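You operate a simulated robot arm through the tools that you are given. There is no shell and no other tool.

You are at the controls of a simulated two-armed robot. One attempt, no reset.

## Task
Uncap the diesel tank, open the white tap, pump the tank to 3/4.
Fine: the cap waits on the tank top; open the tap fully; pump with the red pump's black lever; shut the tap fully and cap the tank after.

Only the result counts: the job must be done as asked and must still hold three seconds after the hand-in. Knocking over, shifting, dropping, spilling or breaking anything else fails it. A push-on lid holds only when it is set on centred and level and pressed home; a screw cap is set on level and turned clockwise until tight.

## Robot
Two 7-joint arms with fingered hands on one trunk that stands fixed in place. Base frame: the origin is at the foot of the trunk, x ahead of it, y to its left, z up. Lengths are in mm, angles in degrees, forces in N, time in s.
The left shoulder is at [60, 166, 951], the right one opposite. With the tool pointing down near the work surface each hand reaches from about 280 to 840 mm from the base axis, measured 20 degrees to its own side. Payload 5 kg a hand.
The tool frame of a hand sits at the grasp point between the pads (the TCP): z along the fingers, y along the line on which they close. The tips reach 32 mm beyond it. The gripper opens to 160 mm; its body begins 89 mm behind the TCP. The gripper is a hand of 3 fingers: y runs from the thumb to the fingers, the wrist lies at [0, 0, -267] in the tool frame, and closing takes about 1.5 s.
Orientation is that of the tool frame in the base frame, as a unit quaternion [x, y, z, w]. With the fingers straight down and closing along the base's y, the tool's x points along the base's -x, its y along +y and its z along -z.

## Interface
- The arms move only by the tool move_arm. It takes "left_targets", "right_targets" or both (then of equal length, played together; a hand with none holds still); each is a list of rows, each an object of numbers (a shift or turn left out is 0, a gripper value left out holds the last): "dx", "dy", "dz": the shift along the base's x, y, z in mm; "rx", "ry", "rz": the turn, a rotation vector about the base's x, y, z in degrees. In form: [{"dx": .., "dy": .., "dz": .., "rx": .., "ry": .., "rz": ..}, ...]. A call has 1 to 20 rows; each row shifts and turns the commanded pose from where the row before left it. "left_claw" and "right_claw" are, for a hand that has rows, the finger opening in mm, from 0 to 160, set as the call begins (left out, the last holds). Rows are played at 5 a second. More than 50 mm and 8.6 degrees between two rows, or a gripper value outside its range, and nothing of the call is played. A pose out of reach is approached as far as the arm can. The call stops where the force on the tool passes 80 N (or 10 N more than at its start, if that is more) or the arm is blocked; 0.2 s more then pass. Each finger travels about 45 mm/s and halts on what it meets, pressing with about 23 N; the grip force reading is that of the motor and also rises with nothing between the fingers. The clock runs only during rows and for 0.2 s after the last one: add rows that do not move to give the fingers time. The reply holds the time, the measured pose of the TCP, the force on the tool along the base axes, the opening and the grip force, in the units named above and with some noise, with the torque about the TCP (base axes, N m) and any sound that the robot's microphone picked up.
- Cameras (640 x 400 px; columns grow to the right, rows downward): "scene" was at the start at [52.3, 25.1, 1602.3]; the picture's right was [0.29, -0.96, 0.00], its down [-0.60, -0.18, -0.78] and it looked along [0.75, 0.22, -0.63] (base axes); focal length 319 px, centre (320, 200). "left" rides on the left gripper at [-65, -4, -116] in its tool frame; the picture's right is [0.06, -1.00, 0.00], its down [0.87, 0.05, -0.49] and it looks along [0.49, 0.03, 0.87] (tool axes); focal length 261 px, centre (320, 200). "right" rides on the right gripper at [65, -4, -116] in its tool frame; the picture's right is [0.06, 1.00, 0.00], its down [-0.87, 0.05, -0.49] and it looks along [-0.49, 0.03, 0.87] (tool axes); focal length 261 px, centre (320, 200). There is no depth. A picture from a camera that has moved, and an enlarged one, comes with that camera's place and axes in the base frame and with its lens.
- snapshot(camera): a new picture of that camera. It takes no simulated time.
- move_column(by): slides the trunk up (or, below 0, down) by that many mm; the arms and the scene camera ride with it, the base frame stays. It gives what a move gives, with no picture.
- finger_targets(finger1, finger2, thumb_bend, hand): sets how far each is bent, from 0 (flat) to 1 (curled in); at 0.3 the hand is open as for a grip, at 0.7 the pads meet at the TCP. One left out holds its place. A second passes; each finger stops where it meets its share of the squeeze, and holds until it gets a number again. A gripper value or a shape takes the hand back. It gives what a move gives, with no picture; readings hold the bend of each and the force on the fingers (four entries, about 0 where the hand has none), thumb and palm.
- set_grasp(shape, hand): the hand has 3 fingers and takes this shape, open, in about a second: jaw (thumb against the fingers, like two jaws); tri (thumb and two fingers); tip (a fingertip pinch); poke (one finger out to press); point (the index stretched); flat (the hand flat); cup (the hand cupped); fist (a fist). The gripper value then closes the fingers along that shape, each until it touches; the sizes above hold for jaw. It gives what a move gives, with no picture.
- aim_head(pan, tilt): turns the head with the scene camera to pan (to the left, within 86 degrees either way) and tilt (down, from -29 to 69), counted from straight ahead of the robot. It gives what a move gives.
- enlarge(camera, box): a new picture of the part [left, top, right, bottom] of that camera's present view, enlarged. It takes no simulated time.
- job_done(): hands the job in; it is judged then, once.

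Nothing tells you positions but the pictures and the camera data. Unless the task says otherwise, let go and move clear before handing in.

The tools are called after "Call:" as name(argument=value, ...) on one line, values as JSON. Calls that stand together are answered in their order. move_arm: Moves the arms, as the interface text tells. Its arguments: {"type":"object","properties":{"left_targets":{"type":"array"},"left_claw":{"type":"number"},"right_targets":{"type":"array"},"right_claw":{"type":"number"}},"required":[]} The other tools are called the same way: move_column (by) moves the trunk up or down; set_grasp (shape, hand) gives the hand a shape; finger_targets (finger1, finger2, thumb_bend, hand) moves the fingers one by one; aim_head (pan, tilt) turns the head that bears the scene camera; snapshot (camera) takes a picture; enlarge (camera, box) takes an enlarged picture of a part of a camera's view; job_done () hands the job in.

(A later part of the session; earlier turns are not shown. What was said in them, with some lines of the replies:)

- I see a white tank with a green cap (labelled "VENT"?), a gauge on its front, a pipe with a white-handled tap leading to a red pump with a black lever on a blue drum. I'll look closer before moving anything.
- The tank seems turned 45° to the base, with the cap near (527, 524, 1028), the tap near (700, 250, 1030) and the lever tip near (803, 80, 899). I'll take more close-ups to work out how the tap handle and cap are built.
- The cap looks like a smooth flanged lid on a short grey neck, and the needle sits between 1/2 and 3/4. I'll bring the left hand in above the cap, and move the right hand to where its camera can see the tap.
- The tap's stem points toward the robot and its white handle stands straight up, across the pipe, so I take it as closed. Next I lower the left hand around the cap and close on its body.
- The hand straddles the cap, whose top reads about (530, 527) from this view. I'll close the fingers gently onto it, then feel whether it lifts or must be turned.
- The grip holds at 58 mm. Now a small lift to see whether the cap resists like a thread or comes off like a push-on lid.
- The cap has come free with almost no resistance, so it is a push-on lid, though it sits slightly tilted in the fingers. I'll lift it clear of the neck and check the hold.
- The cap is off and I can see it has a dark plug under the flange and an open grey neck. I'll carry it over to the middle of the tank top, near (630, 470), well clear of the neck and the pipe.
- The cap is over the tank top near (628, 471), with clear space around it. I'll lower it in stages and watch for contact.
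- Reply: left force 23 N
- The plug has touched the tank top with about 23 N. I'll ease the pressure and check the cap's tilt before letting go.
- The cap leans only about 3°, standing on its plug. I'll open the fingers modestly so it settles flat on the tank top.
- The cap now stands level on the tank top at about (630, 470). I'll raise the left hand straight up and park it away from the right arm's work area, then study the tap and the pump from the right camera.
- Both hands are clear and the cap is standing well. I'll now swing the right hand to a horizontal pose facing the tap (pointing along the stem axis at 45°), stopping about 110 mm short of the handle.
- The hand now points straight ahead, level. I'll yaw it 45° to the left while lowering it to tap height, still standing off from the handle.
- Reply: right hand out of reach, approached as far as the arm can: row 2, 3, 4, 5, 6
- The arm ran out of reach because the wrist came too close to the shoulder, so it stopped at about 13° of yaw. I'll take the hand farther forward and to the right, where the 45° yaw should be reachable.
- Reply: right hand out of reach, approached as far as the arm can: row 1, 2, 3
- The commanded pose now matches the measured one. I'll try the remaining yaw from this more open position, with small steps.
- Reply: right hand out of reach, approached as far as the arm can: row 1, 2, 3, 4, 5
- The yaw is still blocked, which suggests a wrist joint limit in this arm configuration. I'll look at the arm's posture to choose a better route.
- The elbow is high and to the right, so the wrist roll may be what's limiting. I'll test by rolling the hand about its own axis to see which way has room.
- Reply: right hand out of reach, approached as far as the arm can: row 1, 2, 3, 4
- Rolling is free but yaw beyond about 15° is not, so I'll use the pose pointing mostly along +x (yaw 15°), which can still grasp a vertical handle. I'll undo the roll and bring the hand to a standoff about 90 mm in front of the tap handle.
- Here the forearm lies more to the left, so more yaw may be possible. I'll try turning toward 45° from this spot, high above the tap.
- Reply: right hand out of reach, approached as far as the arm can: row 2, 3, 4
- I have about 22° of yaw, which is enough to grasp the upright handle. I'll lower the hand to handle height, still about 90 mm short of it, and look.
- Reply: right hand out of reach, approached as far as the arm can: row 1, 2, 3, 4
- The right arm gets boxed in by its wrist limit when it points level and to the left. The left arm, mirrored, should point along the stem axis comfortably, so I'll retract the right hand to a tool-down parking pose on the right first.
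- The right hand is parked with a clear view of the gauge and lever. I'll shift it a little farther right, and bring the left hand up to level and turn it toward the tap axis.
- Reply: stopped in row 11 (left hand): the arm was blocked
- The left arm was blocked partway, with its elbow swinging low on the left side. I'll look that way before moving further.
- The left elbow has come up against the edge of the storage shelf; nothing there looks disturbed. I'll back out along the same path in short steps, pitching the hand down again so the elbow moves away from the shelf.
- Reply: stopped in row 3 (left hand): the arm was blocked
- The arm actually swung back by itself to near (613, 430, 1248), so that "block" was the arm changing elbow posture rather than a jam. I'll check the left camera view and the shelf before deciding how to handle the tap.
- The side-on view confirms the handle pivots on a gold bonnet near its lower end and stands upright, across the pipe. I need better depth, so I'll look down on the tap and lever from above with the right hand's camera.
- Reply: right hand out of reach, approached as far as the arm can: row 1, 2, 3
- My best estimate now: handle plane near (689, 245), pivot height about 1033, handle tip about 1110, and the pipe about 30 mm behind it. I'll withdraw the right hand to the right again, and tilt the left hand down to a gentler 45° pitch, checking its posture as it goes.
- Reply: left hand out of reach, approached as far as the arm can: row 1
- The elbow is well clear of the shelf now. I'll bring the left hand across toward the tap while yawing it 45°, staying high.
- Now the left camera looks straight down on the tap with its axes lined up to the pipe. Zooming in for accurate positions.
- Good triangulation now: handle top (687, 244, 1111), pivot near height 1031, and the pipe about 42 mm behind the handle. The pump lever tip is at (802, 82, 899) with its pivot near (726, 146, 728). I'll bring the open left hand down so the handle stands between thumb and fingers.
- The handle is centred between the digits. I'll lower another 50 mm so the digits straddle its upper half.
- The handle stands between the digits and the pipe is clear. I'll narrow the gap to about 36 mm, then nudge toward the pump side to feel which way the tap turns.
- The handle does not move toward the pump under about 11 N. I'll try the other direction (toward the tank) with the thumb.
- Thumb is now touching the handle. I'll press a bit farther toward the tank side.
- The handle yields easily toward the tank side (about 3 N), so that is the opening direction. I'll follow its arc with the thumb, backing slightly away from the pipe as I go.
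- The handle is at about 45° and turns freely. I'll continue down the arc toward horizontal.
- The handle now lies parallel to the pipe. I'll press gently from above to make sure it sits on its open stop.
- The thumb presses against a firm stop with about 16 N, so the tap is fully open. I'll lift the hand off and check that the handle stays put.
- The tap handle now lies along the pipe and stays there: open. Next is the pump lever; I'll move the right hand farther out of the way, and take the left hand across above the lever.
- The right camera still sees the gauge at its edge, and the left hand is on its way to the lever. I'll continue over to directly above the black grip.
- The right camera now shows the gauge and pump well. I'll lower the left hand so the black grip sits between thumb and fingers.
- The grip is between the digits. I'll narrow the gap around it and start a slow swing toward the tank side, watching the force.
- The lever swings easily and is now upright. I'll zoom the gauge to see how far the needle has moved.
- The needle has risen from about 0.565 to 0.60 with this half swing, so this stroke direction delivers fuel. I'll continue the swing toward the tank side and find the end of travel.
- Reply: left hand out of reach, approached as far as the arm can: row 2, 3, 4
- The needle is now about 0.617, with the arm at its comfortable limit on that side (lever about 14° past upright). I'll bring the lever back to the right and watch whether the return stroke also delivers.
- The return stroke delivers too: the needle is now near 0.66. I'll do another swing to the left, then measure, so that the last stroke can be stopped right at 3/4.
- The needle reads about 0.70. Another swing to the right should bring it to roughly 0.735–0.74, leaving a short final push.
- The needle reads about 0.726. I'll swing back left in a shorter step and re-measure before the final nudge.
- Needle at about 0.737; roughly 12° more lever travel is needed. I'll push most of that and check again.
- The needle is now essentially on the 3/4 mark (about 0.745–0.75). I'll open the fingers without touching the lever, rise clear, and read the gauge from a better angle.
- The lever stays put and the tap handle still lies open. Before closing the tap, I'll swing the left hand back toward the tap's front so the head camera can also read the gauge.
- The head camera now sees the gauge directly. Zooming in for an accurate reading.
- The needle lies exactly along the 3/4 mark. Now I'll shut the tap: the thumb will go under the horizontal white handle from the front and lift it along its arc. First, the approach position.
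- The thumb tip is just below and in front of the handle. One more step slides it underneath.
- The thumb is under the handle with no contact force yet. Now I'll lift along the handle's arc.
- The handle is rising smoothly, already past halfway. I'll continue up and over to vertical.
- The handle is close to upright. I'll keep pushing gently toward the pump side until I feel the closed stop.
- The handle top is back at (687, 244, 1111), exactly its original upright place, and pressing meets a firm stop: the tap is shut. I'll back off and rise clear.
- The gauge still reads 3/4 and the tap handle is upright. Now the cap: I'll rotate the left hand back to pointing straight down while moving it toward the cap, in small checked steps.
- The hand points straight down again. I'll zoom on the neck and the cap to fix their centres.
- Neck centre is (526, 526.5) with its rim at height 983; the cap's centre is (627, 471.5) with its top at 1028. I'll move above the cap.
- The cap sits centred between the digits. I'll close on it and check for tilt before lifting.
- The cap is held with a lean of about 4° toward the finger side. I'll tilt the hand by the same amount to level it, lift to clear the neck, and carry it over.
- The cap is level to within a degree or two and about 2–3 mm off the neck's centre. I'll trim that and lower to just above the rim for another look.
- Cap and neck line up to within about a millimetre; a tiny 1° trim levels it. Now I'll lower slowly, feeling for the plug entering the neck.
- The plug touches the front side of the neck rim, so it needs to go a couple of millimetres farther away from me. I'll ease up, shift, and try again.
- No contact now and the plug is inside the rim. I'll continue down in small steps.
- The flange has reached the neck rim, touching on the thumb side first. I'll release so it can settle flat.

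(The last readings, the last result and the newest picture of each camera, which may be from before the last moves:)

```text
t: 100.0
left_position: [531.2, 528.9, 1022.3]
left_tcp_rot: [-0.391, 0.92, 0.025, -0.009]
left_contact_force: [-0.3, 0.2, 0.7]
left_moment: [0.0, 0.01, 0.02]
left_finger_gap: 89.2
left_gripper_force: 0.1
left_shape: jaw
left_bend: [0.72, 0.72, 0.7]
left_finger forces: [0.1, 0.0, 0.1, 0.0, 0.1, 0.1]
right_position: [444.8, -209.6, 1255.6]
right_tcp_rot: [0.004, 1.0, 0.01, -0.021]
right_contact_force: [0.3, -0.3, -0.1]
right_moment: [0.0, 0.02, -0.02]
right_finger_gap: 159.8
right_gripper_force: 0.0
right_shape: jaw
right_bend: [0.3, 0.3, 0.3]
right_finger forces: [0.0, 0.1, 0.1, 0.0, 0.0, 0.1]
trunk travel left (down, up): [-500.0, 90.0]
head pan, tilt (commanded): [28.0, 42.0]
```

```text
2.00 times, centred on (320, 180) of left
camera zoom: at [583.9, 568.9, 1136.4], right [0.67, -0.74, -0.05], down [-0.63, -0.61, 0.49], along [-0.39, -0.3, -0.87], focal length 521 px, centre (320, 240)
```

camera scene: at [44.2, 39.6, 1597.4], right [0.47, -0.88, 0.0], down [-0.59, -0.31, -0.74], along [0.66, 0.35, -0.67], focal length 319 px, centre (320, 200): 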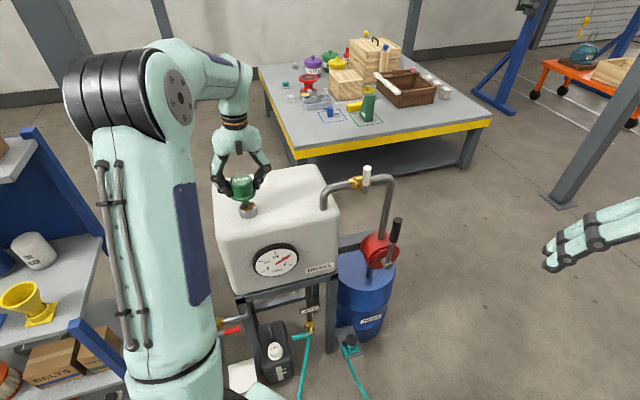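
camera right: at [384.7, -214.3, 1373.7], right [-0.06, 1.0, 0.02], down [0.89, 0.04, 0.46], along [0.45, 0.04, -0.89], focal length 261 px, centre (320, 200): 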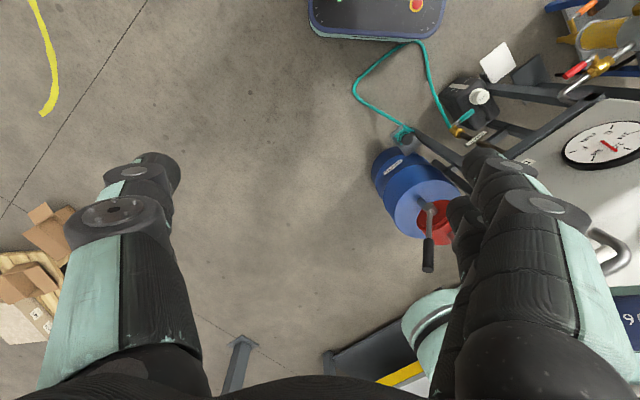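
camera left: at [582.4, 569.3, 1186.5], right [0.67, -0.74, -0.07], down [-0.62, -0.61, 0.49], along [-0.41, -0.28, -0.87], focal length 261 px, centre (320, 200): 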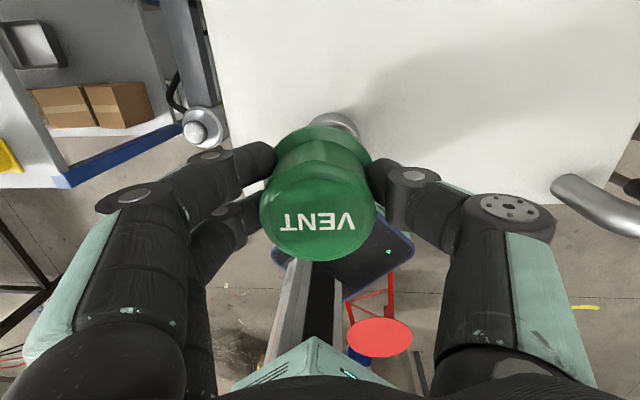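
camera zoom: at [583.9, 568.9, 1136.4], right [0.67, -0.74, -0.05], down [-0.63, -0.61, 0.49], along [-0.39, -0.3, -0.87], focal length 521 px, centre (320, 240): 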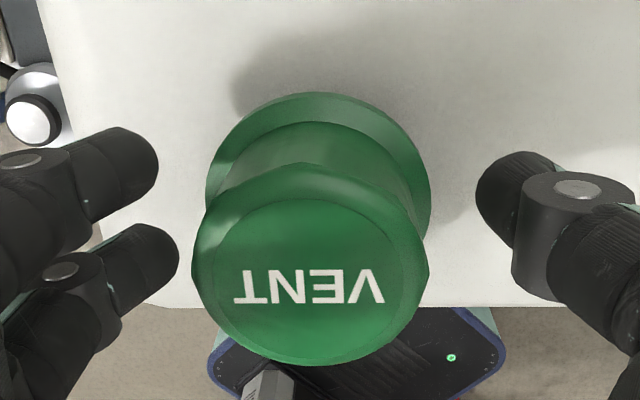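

The cap sits on the neck. I'll rise, level the hand, close the fingertips together and then press straight down on the cap's centre to push it home.

Call:
move_arm(left_targets=[{"dz": 20}, {"dz": 30, "rx": -1, "ry": -1}, {"dz": 30, "rx": -1, "ry": -1.05}, {"dx": -2, "dy": 0.5}, {}, {}, {}, {}])

Call:
move_arm(left_targets=[{}, {}, {}, {}, {}, {}, {}, {}], left_claw=0)

Call:
snapshot(camera="left")

Call:
enlarge(camera="scene", box=[190, 140, 310, 215])

```text
t: 101.8
left_position: [529.3, 527.6, 1100.5]
left_tcp_rot: [-0.391, 0.92, 0.003, 0.001]
left_contact_force: [-0.7, -0.1, 0.4]
left_moment: [0.0, 0.03, 0.02]
left_finger_gap: 89.4
left_gripper_force: 0.1
left_shape: jaw
left_bend: [0.72, 0.72, 0.7]
left_finger forces: [0.0, 0.0, 0.0, 0.0, 0.1, 0.0]
right_position: [444.2, -209.5, 1255.2]
right_tcp_rot: [0.004, 1.0, 0.01, -0.02]
right_contact_force: [-0.6, 0.3, -0.7]
right_moment: [0.0, 0.01, 0.02]
right_finger_gap: 160.1
right_gripper_force: 0.0
right_shape: jaw
right_bend: [0.3, 0.3, 0.3]
right_finger forces: [0.1, 0.1, 0.0, 0.1, 0.1, 0.1]
trunk travel left (down, up): [-500.0, 90.0]
head pan, tilt (commanded): [28.0, 42.0]
```

```text
t: 103.6
left_position: [529.4, 529.4, 1101.8]
left_tcp_rot: [-0.391, 0.92, 0.002, 0.001]
left_contact_force: [-0.1, 1.3, 0.2]
left_moment: [-0.02, 0.04, -0.01]
left_finger_gap: 0.0
left_gripper_force: 23.1
left_shape: jaw
left_bend: [0.65, 0.65, 0.67]
left_finger forces: [0.1, 0.0, 0.1, 0.0, 0.0, 0.1]
right_position: [445.4, -209.6, 1256.2]
right_tcp_rot: [0.004, 1.0, 0.009, -0.021]
right_contact_force: [0.4, 0.4, -0.6]
right_moment: [0.04, 0.01, 0.03]
right_finger_gap: 160.0
right_gripper_force: 0.1
right_shape: jaw
right_bend: [0.3, 0.3, 0.3]
right_finger forces: [0.0, 0.1, 0.1, 0.1, 0.0, 0.0]
trunk travel left (down, up): [-500.0, 90.0]
head pan, tilt (commanded): [28.0, 42.0]
```

```text
taken
camera left: at [578.0, 573.3, 1216.1], right [0.68, -0.74, 0.0], down [-0.64, -0.59, 0.49], along [-0.36, -0.33, -0.87], focal length 261 px, centre (320, 200)
```

left: 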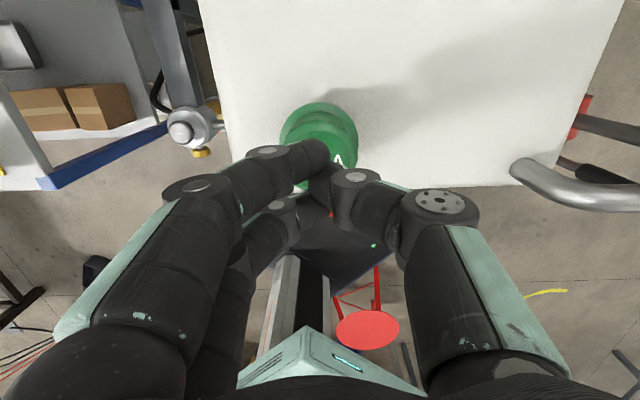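

```text
5.33 times, centred on (250, 178) of scene
camera zoom: at [43.8, 39.7, 1597.4], right [0.47, -0.88, 0.0], down [-0.59, -0.31, -0.74], along [0.66, 0.35, -0.67], focal length 1703 px, centre (693, 320)
```

zoom: 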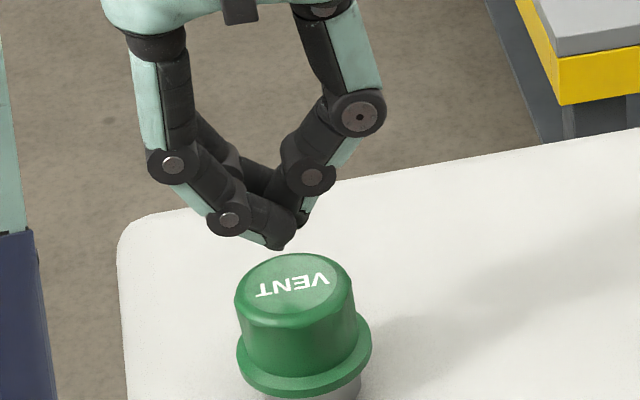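

With the claw fully closed the fingers fold inward, which is a soft shape for pressing. I'll try the fist shape instead and see how it looks.

Call:
set_grasp(hand="left", shape="fist")

Call:
snapshot(camera="left")

Call:
enlarge(camera="scene", box=[190, 120, 310, 215])

```text
t: 104.5
left_position: [530.2, 528.5, 1100.8]
left_tcp_rot: [-0.391, 0.92, 0.002, 0.002]
left_contact_force: [0.1, -0.4, 0.2]
left_moment: [0.03, -0.02, -0.03]
left_finger_gap: 0.0
left_gripper_force: 0.0
left_shape: fist
left_bend: [0.77, 0.76, 0.53]
left_finger forces: [0.1, 0.0, 0.0, 0.0, 0.0, 0.0]
right_position: [444.2, -209.6, 1254.9]
right_tcp_rot: [0.004, 1.0, 0.009, -0.021]
right_contact_force: [-0.8, -0.4, 0.4]
right_moment: [0.0, -0.03, -0.01]
right_finger_gap: 160.3
right_gripper_force: 0.0
right_shape: jaw
right_bend: [0.3, 0.3, 0.3]
right_finger forces: [0.0, 0.0, 0.0, 0.1, 0.0, 0.0]
trunk travel left (down, up): [-500.0, 90.0]
head pan, tilt (commanded): [28.0, 42.0]
```

```text
taken
camera left: at [578.0, 573.3, 1216.1], right [0.68, -0.74, 0.0], down [-0.64, -0.59, 0.49], along [-0.36, -0.33, -0.87], focal length 261 px, centre (320, 200)
```

left: 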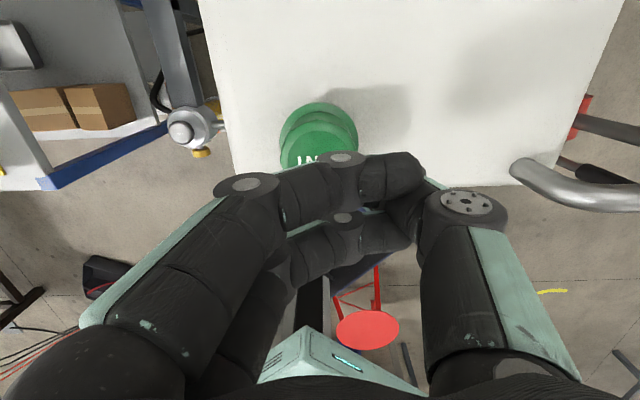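

```text
4.21 times, centred on (250, 168) of scene
camera zoom: at [43.8, 39.7, 1597.4], right [0.47, -0.88, 0.0], down [-0.59, -0.31, -0.74], along [0.66, 0.35, -0.67], focal length 1344 px, centre (615, 337)
```

zoom: 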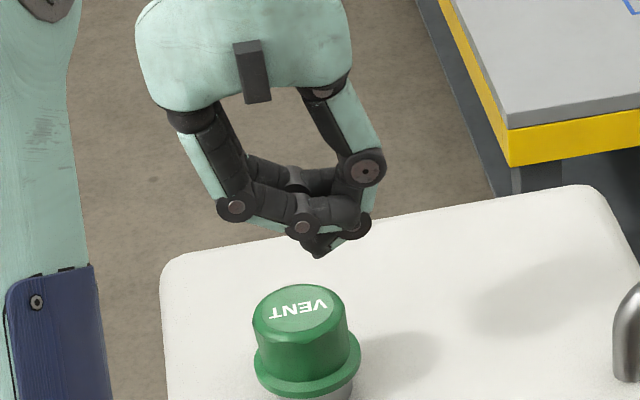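

The fist is uneven underneath. The parallel jaw shape with a small gap gives three fingertips pointing straight down, a better tripod for pressing, so I'll use that.

Call:
set_grasp(hand="left", shape="jaw")

Call:
move_arm(left_targets=[{}, {}, {}, {}, {}, {}, {}, {"dy": 1}], left_claw=18)

Call:
snapshot(camera="left")

Call:
enlarge(camera="scene", box=[190, 140, 310, 215])

```text
t: 105.4
left_position: [530.0, 528.6, 1101.2]
left_tcp_rot: [-0.391, 0.92, 0.002, 0.001]
left_contact_force: [0.2, -0.6, 0.4]
left_moment: [-0.01, 0.0, 0.01]
left_finger_gap: 159.9
left_gripper_force: 0.0
left_shape: jaw
left_bend: [0.3, 0.3, 0.3]
left_finger forces: [0.0, 0.1, 0.0, 0.1, 0.1, 0.2]
right_position: [445.2, -208.9, 1256.0]
right_tcp_rot: [0.004, 1.0, 0.01, -0.02]
right_contact_force: [-0.9, 0.1, 0.5]
right_moment: [-0.03, 0.0, -0.03]
right_finger_gap: 159.8
right_gripper_force: 0.1
right_shape: jaw
right_bend: [0.3, 0.3, 0.3]
right_finger forces: [0.0, 0.0, 0.0, 0.0, 0.0, 0.0]
trunk travel left (down, up): [-500.0, 90.0]
head pan, tilt (commanded): [28.0, 42.0]
```

```text
t: 107.2
left_position: [529.6, 529.7, 1101.9]
left_tcp_rot: [-0.391, 0.921, 0.003, 0.001]
left_contact_force: [-0.8, -0.4, -0.1]
left_moment: [0.0, -0.03, 0.02]
left_finger_gap: 18.4
left_gripper_force: 0.0
left_shape: jaw
left_bend: [0.72, 0.72, 0.7]
left_finger forces: [0.0, 0.0, 0.0, 0.1, 0.0, 0.0]
right_position: [444.5, -208.3, 1256.1]
right_tcp_rot: [0.003, 1.0, 0.01, -0.021]
right_contact_force: [0.4, -0.4, 0.7]
right_moment: [0.02, 0.0, 0.03]
right_finger_gap: 160.1
right_gripper_force: 0.1
right_shape: jaw
right_bend: [0.3, 0.3, 0.3]
right_finger forces: [0.0, 0.1, 0.0, 0.1, 0.0, 0.0]
trunk travel left (down, up): [-500.0, 90.0]
head pan, tilt (commanded): [28.0, 42.0]
```

```text
taken
camera left: at [577.7, 574.5, 1216.7], right [0.68, -0.74, 0.0], down [-0.64, -0.59, 0.49], along [-0.36, -0.33, -0.87], focal length 261 px, centre (320, 200)
```

left: 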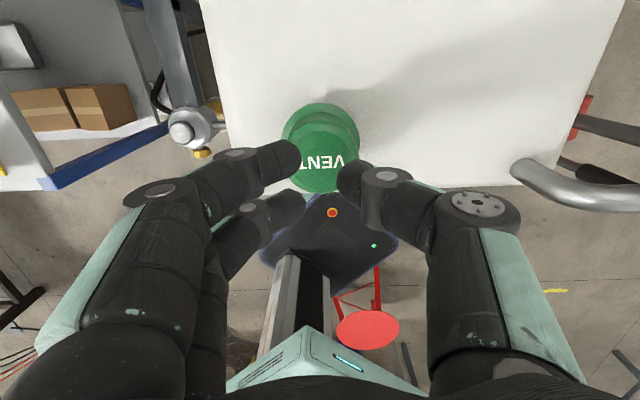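

```text
5.33 times, centred on (250, 178) of scene
camera zoom: at [43.8, 39.7, 1597.4], right [0.47, -0.88, 0.0], down [-0.59, -0.31, -0.74], along [0.66, 0.35, -0.67], focal length 1703 px, centre (693, 320)
```

zoom: 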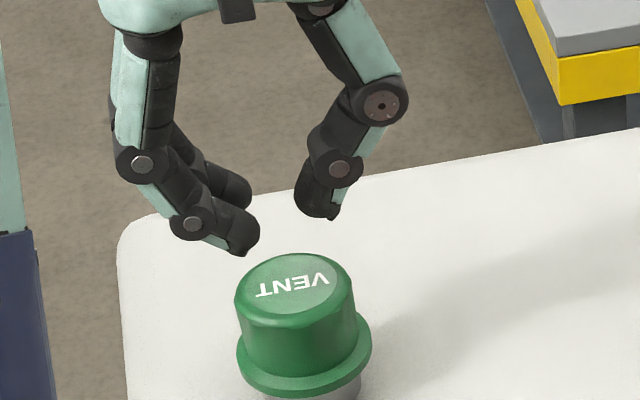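

The three fingertips straddle the cap's centre from above. I'll lower until they touch, then press in small steps while watching the force.

Call:
move_arm(left_targets=[{"dz": -15}, {"dz": -15}, {"dz": -5}, {}])

Call:
move_arm(left_targets=[{"dz": -1.5}, {"dz": -1.5}, {"dz": -1.5}, {}])

Call:
enlarge(camera="scene", box=[200, 160, 300, 222])

```text
t: 108.2
left_position: [529.1, 530.0, 1067.5]
left_tcp_rot: [-0.391, 0.921, 0.002, 0.002]
left_contact_force: [1.7, -0.4, 11.2]
left_moment: [-0.16, -0.11, -0.03]
left_finger_gap: 19.1
left_gripper_force: 0.1
left_shape: jaw
left_bend: [0.72, 0.72, 0.7]
left_finger forces: [0.4, 2.5, 0.0, 0.1, 7.7, 0.0]
right_position: [444.3, -209.3, 1255.8]
right_tcp_rot: [0.003, 1.0, 0.011, -0.021]
right_contact_force: [-0.5, -0.1, 0.0]
right_moment: [0.02, -0.01, 0.0]
right_finger_gap: 159.9
right_gripper_force: 0.0
right_shape: jaw
right_bend: [0.3, 0.3, 0.3]
right_finger forces: [0.0, 0.0, 0.0, 0.0, 0.1, 0.1]
trunk travel left (down, up): [-500.0, 90.0]
head pan, tilt (commanded): [28.0, 42.0]
```

```text
t: 109.2
left_position: [526.7, 529.5, 1063.8]
left_tcp_rot: [-0.391, 0.92, 0.003, 0.001]
left_contact_force: [-3.2, 1.0, 18.4]
left_moment: [0.02, 0.13, 0.02]
left_finger_gap: 1.9
left_gripper_force: 22.8
left_shape: jaw
left_bend: [0.72, 0.72, 0.73]
left_finger forces: [0.0, 12.7, 0.0, 0.0, 0.0, 0.0]
right_position: [443.1, -208.8, 1256.4]
right_tcp_rot: [0.003, 1.0, 0.01, -0.021]
right_contact_force: [0.4, 0.5, -0.4]
right_moment: [-0.01, 0.0, 0.04]
right_finger_gap: 159.9
right_gripper_force: 0.1
right_shape: jaw
right_bend: [0.3, 0.3, 0.3]
right_finger forces: [0.0, 0.0, 0.0, 0.0, 0.0, 0.0]
trunk travel left (down, up): [-500.0, 90.0]
head pan, tilt (commanded): [28.0, 42.0]
```

```text
6.40 times, centred on (250, 191) of scene
camera zoom: at [42.2, 38.4, 1597.6], right [0.47, -0.88, 0.0], down [-0.59, -0.31, -0.74], along [0.66, 0.35, -0.67], focal length 2043 px, centre (768, 258)
```

zoom: 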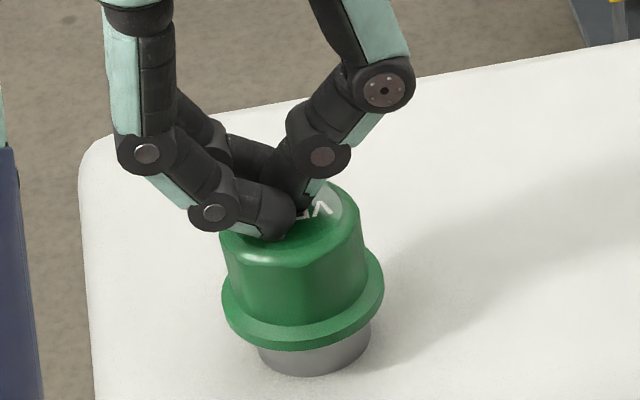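

Call:
move_arm(left_targets=[{"dz": -2}, {"dz": -2}, {}])

Call:
enlarge(camera="scene", box=[200, 160, 300, 222])

```text
t: 110.0
left_position: [527.5, 529.2, 1062.8]
left_tcp_rot: [-0.391, 0.92, 0.003, 0.006]
left_contact_force: [-3.7, 6.5, 52.4]
left_moment: [0.05, 0.27, -0.02]
left_finger_gap: 3.7
left_gripper_force: 23.2
left_shape: jaw
left_bend: [0.72, 0.73, 0.73]
left_finger forces: [19.7, 23.5, 0.0, 0.0, 30.2, 0.0]
right_position: [441.0, -211.4, 1256.4]
right_tcp_rot: [0.003, 1.0, 0.012, -0.021]
right_contact_force: [0.6, -0.5, 0.4]
right_moment: [0.02, -0.02, 0.0]
right_finger_gap: 159.9
right_gripper_force: 0.0
right_shape: jaw
right_bend: [0.3, 0.3, 0.3]
right_finger forces: [0.1, 0.0, 0.0, 0.0, 0.0, 0.0]
trunk travel left (down, up): [-500.0, 90.0]
head pan, tilt (commanded): [28.0, 42.0]
```

```text
6.40 times, centred on (250, 191) of scene
camera zoom: at [39.9, 36.9, 1598.1], right [0.47, -0.88, 0.0], down [-0.59, -0.31, -0.75], along [0.66, 0.35, -0.67], focal length 2043 px, centre (768, 258)
```

zoom: 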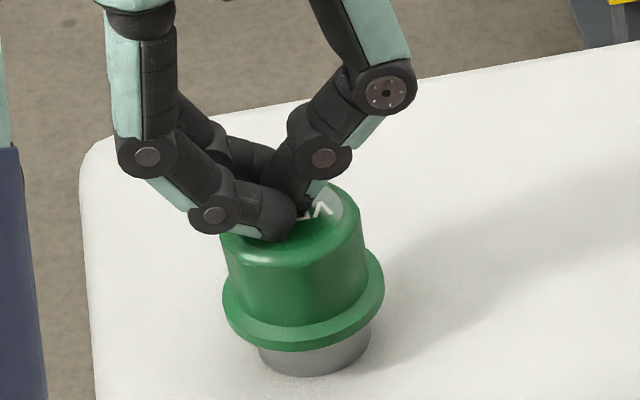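

That pressed with about 52 N against a firm seat. I'll lift off and compare the cap with the very first picture from the same head angle.

Call:
move_arm(left_targets=[{"dz": 5}, {"dz": 15}, {"dz": 30}, {"dz": 40}, {"dx": 10, "dy": 20, "dz": 15}, {"dx": 10, "dy": 25}])

Call:
aim_head(pan=16.6, tilt=38.7)

Call:
enlarge(camera="scene", box=[160, 200, 240, 250])

Call:
enlarge(camera="scene", box=[140, 170, 300, 270])

Call:
snapshot(camera="left")

```text
t: 111.4
left_position: [550.8, 576.3, 1161.7]
left_tcp_rot: [-0.391, 0.921, 0.003, 0.001]
left_contact_force: [0.8, -0.4, -0.7]
left_moment: [-0.01, 0.05, 0.03]
left_finger_gap: 0.0
left_gripper_force: 23.1
left_shape: jaw
left_bend: [0.72, 0.72, 0.73]
left_finger forces: [0.0, 0.0, 0.0, 0.0, 0.1, 0.1]
right_position: [445.2, -208.4, 1255.3]
right_tcp_rot: [0.003, 1.0, 0.01, -0.02]
right_contact_force: [-0.7, 0.0, 0.2]
right_moment: [-0.03, 0.01, 0.0]
right_finger_gap: 160.1
right_gripper_force: 0.0
right_shape: jaw
right_bend: [0.3, 0.3, 0.3]
right_finger forces: [0.0, 0.1, 0.1, 0.1, 0.0, 0.1]
trunk travel left (down, up): [-500.0, 90.0]
head pan, tilt (commanded): [28.0, 42.0]
```

```text
t: 112.1
left_position: [550.0, 573.6, 1163.7]
left_tcp_rot: [-0.39, 0.921, 0.002, 0.001]
left_contact_force: [0.7, -0.9, 0.1]
left_moment: [-0.02, 0.0, 0.0]
left_finger_gap: 0.2
left_gripper_force: 23.0
left_shape: jaw
left_bend: [0.72, 0.72, 0.73]
left_finger forces: [0.0, 0.0, 0.1, 0.0, 0.1, 0.0]
right_position: [445.4, -208.4, 1255.4]
right_tcp_rot: [0.003, 1.0, 0.009, -0.022]
right_contact_force: [-0.1, 0.2, -0.3]
right_moment: [0.01, -0.01, -0.03]
right_finger_gap: 159.7
right_gripper_force: 0.1
right_shape: jaw
right_bend: [0.3, 0.3, 0.3]
right_finger forces: [0.0, 0.1, 0.0, 0.0, 0.1, 0.0]
trunk travel left (down, up): [-500.0, 90.0]
head pan, tilt (commanded): [16.6, 38.7]
```

```text
8.00 times, centred on (200, 225) of scene
camera zoom: at [52.4, 25.2, 1602.3], right [0.29, -0.96, 0.0], down [-0.6, -0.18, -0.78], along [0.75, 0.22, -0.63], focal length 2554 px, centre (1280, 0)
```

zoom: 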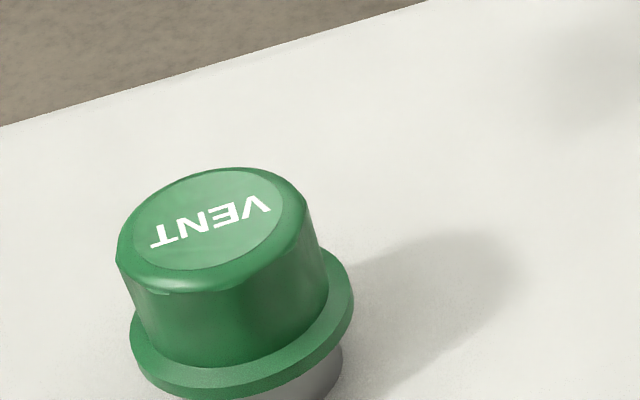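

```text
4.00 times, centred on (220, 220) of scene
camera zoom: at [52.4, 25.2, 1602.3], right [0.29, -0.96, 0.0], down [-0.6, -0.18, -0.78], along [0.75, 0.22, -0.63], focal length 1277 px, centre (720, 120)
```

zoom: 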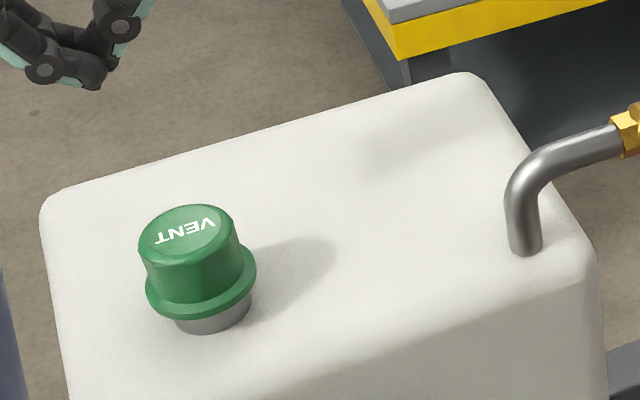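

```text
taken
camera left: at [598.8, 618.7, 1278.0], right [0.68, -0.74, 0.0], down [-0.64, -0.59, 0.49], along [-0.36, -0.33, -0.87], focal length 261 px, centre (320, 200)
```

left: 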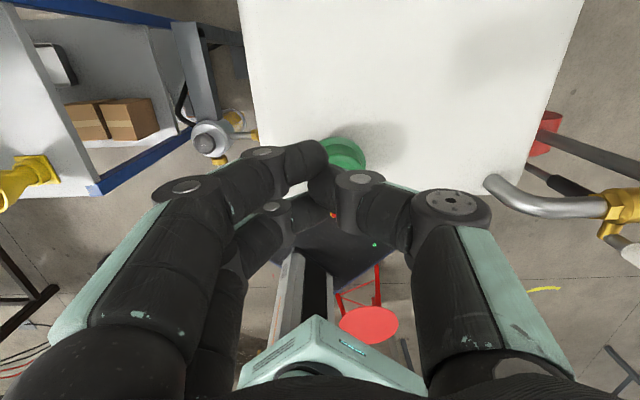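

The cap sits exactly where it was at the start, to within a pixel, and level. I'll check the tap, gauge and surroundings once more before handing in.

Call:
enlarge(camera="scene", box=[250, 170, 410, 270])

Call:
enlarge(camera="scene", box=[190, 265, 270, 315])

Call:
snapshot(camera="scene")

Call:
enlarge(camera="right", box=[560, 115, 640, 175])

```text
4.00 times, centred on (330, 220) of scene
camera zoom: at [52.4, 25.2, 1602.3], right [0.29, -0.96, 0.0], down [-0.6, -0.18, -0.78], along [0.75, 0.22, -0.63], focal length 1277 px, centre (280, 120)
```

zoom: 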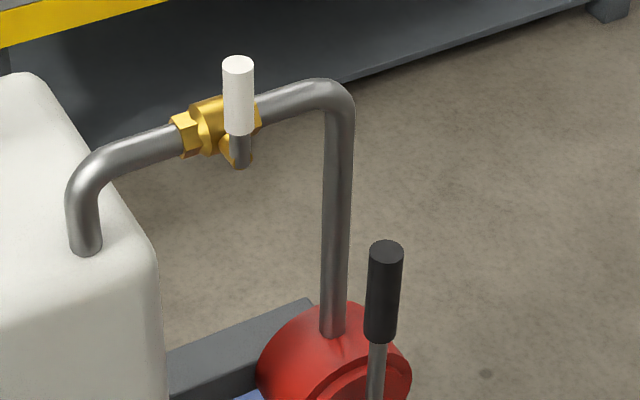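

```text
8.00 times, centred on (230, 290) of scene
camera zoom: at [52.4, 25.2, 1602.3], right [0.29, -0.96, 0.0], down [-0.6, -0.18, -0.78], along [0.75, 0.22, -0.63], focal length 2554 px, centre (1040, -520)
```

zoom: 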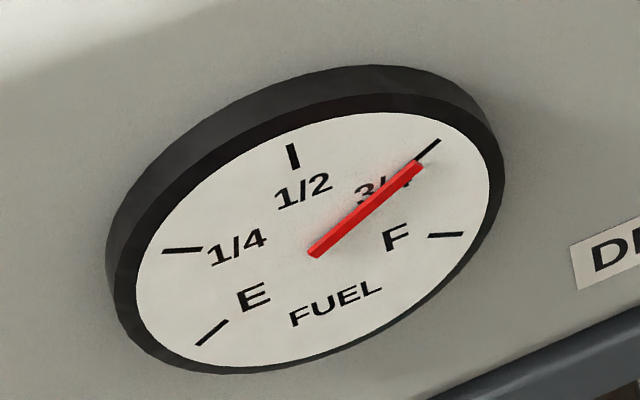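

```text
taken
camera scene: at [52.4, 25.2, 1602.3], right [0.29, -0.96, 0.0], down [-0.6, -0.18, -0.78], along [0.75, 0.22, -0.63], focal length 319 px, centre (320, 200)
```

scene: 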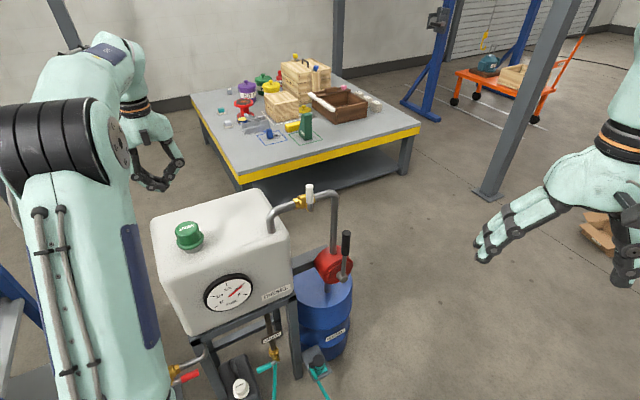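

```text
6.67 times, centred on (600, 145) of right
camera zoom: at [385.3, -214.5, 1373.5], right [-0.05, 1.0, 0.02], down [0.89, 0.04, 0.46], along [0.45, 0.04, -0.89], focal length 1738 px, centre (-1547, 567)
```

zoom: 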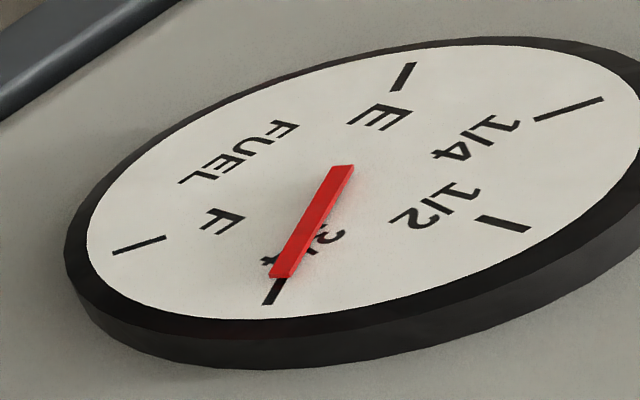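

Tap, gauge and cap all match the wanted end state. One last look at the shelf on the left, where the elbow came close earlier, to be sure nothing was disturbed.

Call:
aim_head(pan=60, tilt=40)

Call:
snapshot(camera="scene")

```text
t: 113.2
left_position: [549.7, 575.1, 1163.1]
left_tcp_rot: [-0.391, 0.92, 0.002, 0.001]
left_contact_force: [0.2, 0.4, 0.9]
left_moment: [0.01, 0.01, -0.02]
left_finger_gap: 0.1
left_gripper_force: 23.1
left_shape: jaw
left_bend: [0.72, 0.72, 0.73]
left_finger forces: [0.0, 0.0, 0.0, 0.0, 0.1, 0.0]
right_position: [444.4, -210.4, 1255.3]
right_tcp_rot: [0.003, 1.0, 0.009, -0.021]
right_contact_force: [0.2, -0.3, -0.2]
right_moment: [0.02, 0.0, 0.02]
right_finger_gap: 159.9
right_gripper_force: 0.1
right_shape: jaw
right_bend: [0.3, 0.3, 0.3]
right_finger forces: [0.1, 0.0, 0.0, 0.1, 0.0, 0.0]
trunk travel left (down, up): [-500.0, 90.0]
head pan, tilt (commanded): [60.0, 40.0]
```

```text
taken
camera scene: at [12.6, 74.0, 1600.4], right [0.87, -0.5, 0.0], down [-0.32, -0.56, -0.77], along [0.38, 0.66, -0.64], focal length 319 px, centre (320, 200)
```

scene: 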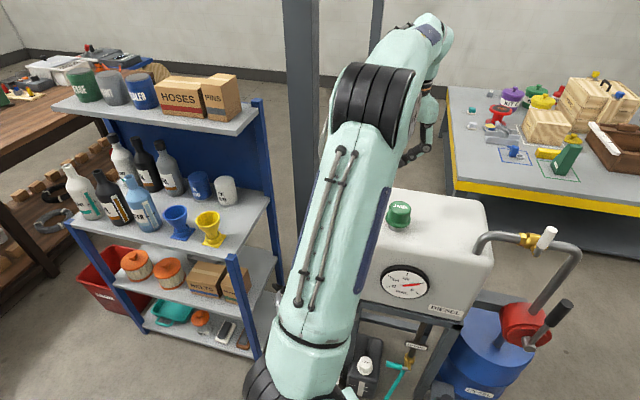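

Everything on the shelf stands upright. The tank is capped, the tap is shut, the gauge reads 3/4, and both hands are clear, so I'm handing in.

Call:
job_done()

```text
The job is handed in.
```

The tank is pumped to 3/4, the tap is shut and the cap is back on. The job is handed in, but I haven't seen the judge's result.

- **Cap:** it lifted straight off, so I treated it as a push-on lid, and it waited on the tank top during pumping. It went back in the same position as at the start, level, pressed home with about 52 N.
- **Tap:** I turned the white handle to its open stop along the pipe, then back upright to its closed stop after pumping.
- **Pumping:** I worked the black lever and stopped with the needle along the 3/4 mark. The gauge read the same in the last check before hand-in.
- **Near miss:** early on, the left elbow swung close to the storage shelf and the arm reported a block. I had no earlier picture of the shelf to compare with, but everything on it was upright in the final check.

Both hands were clear of the tank at hand-in.
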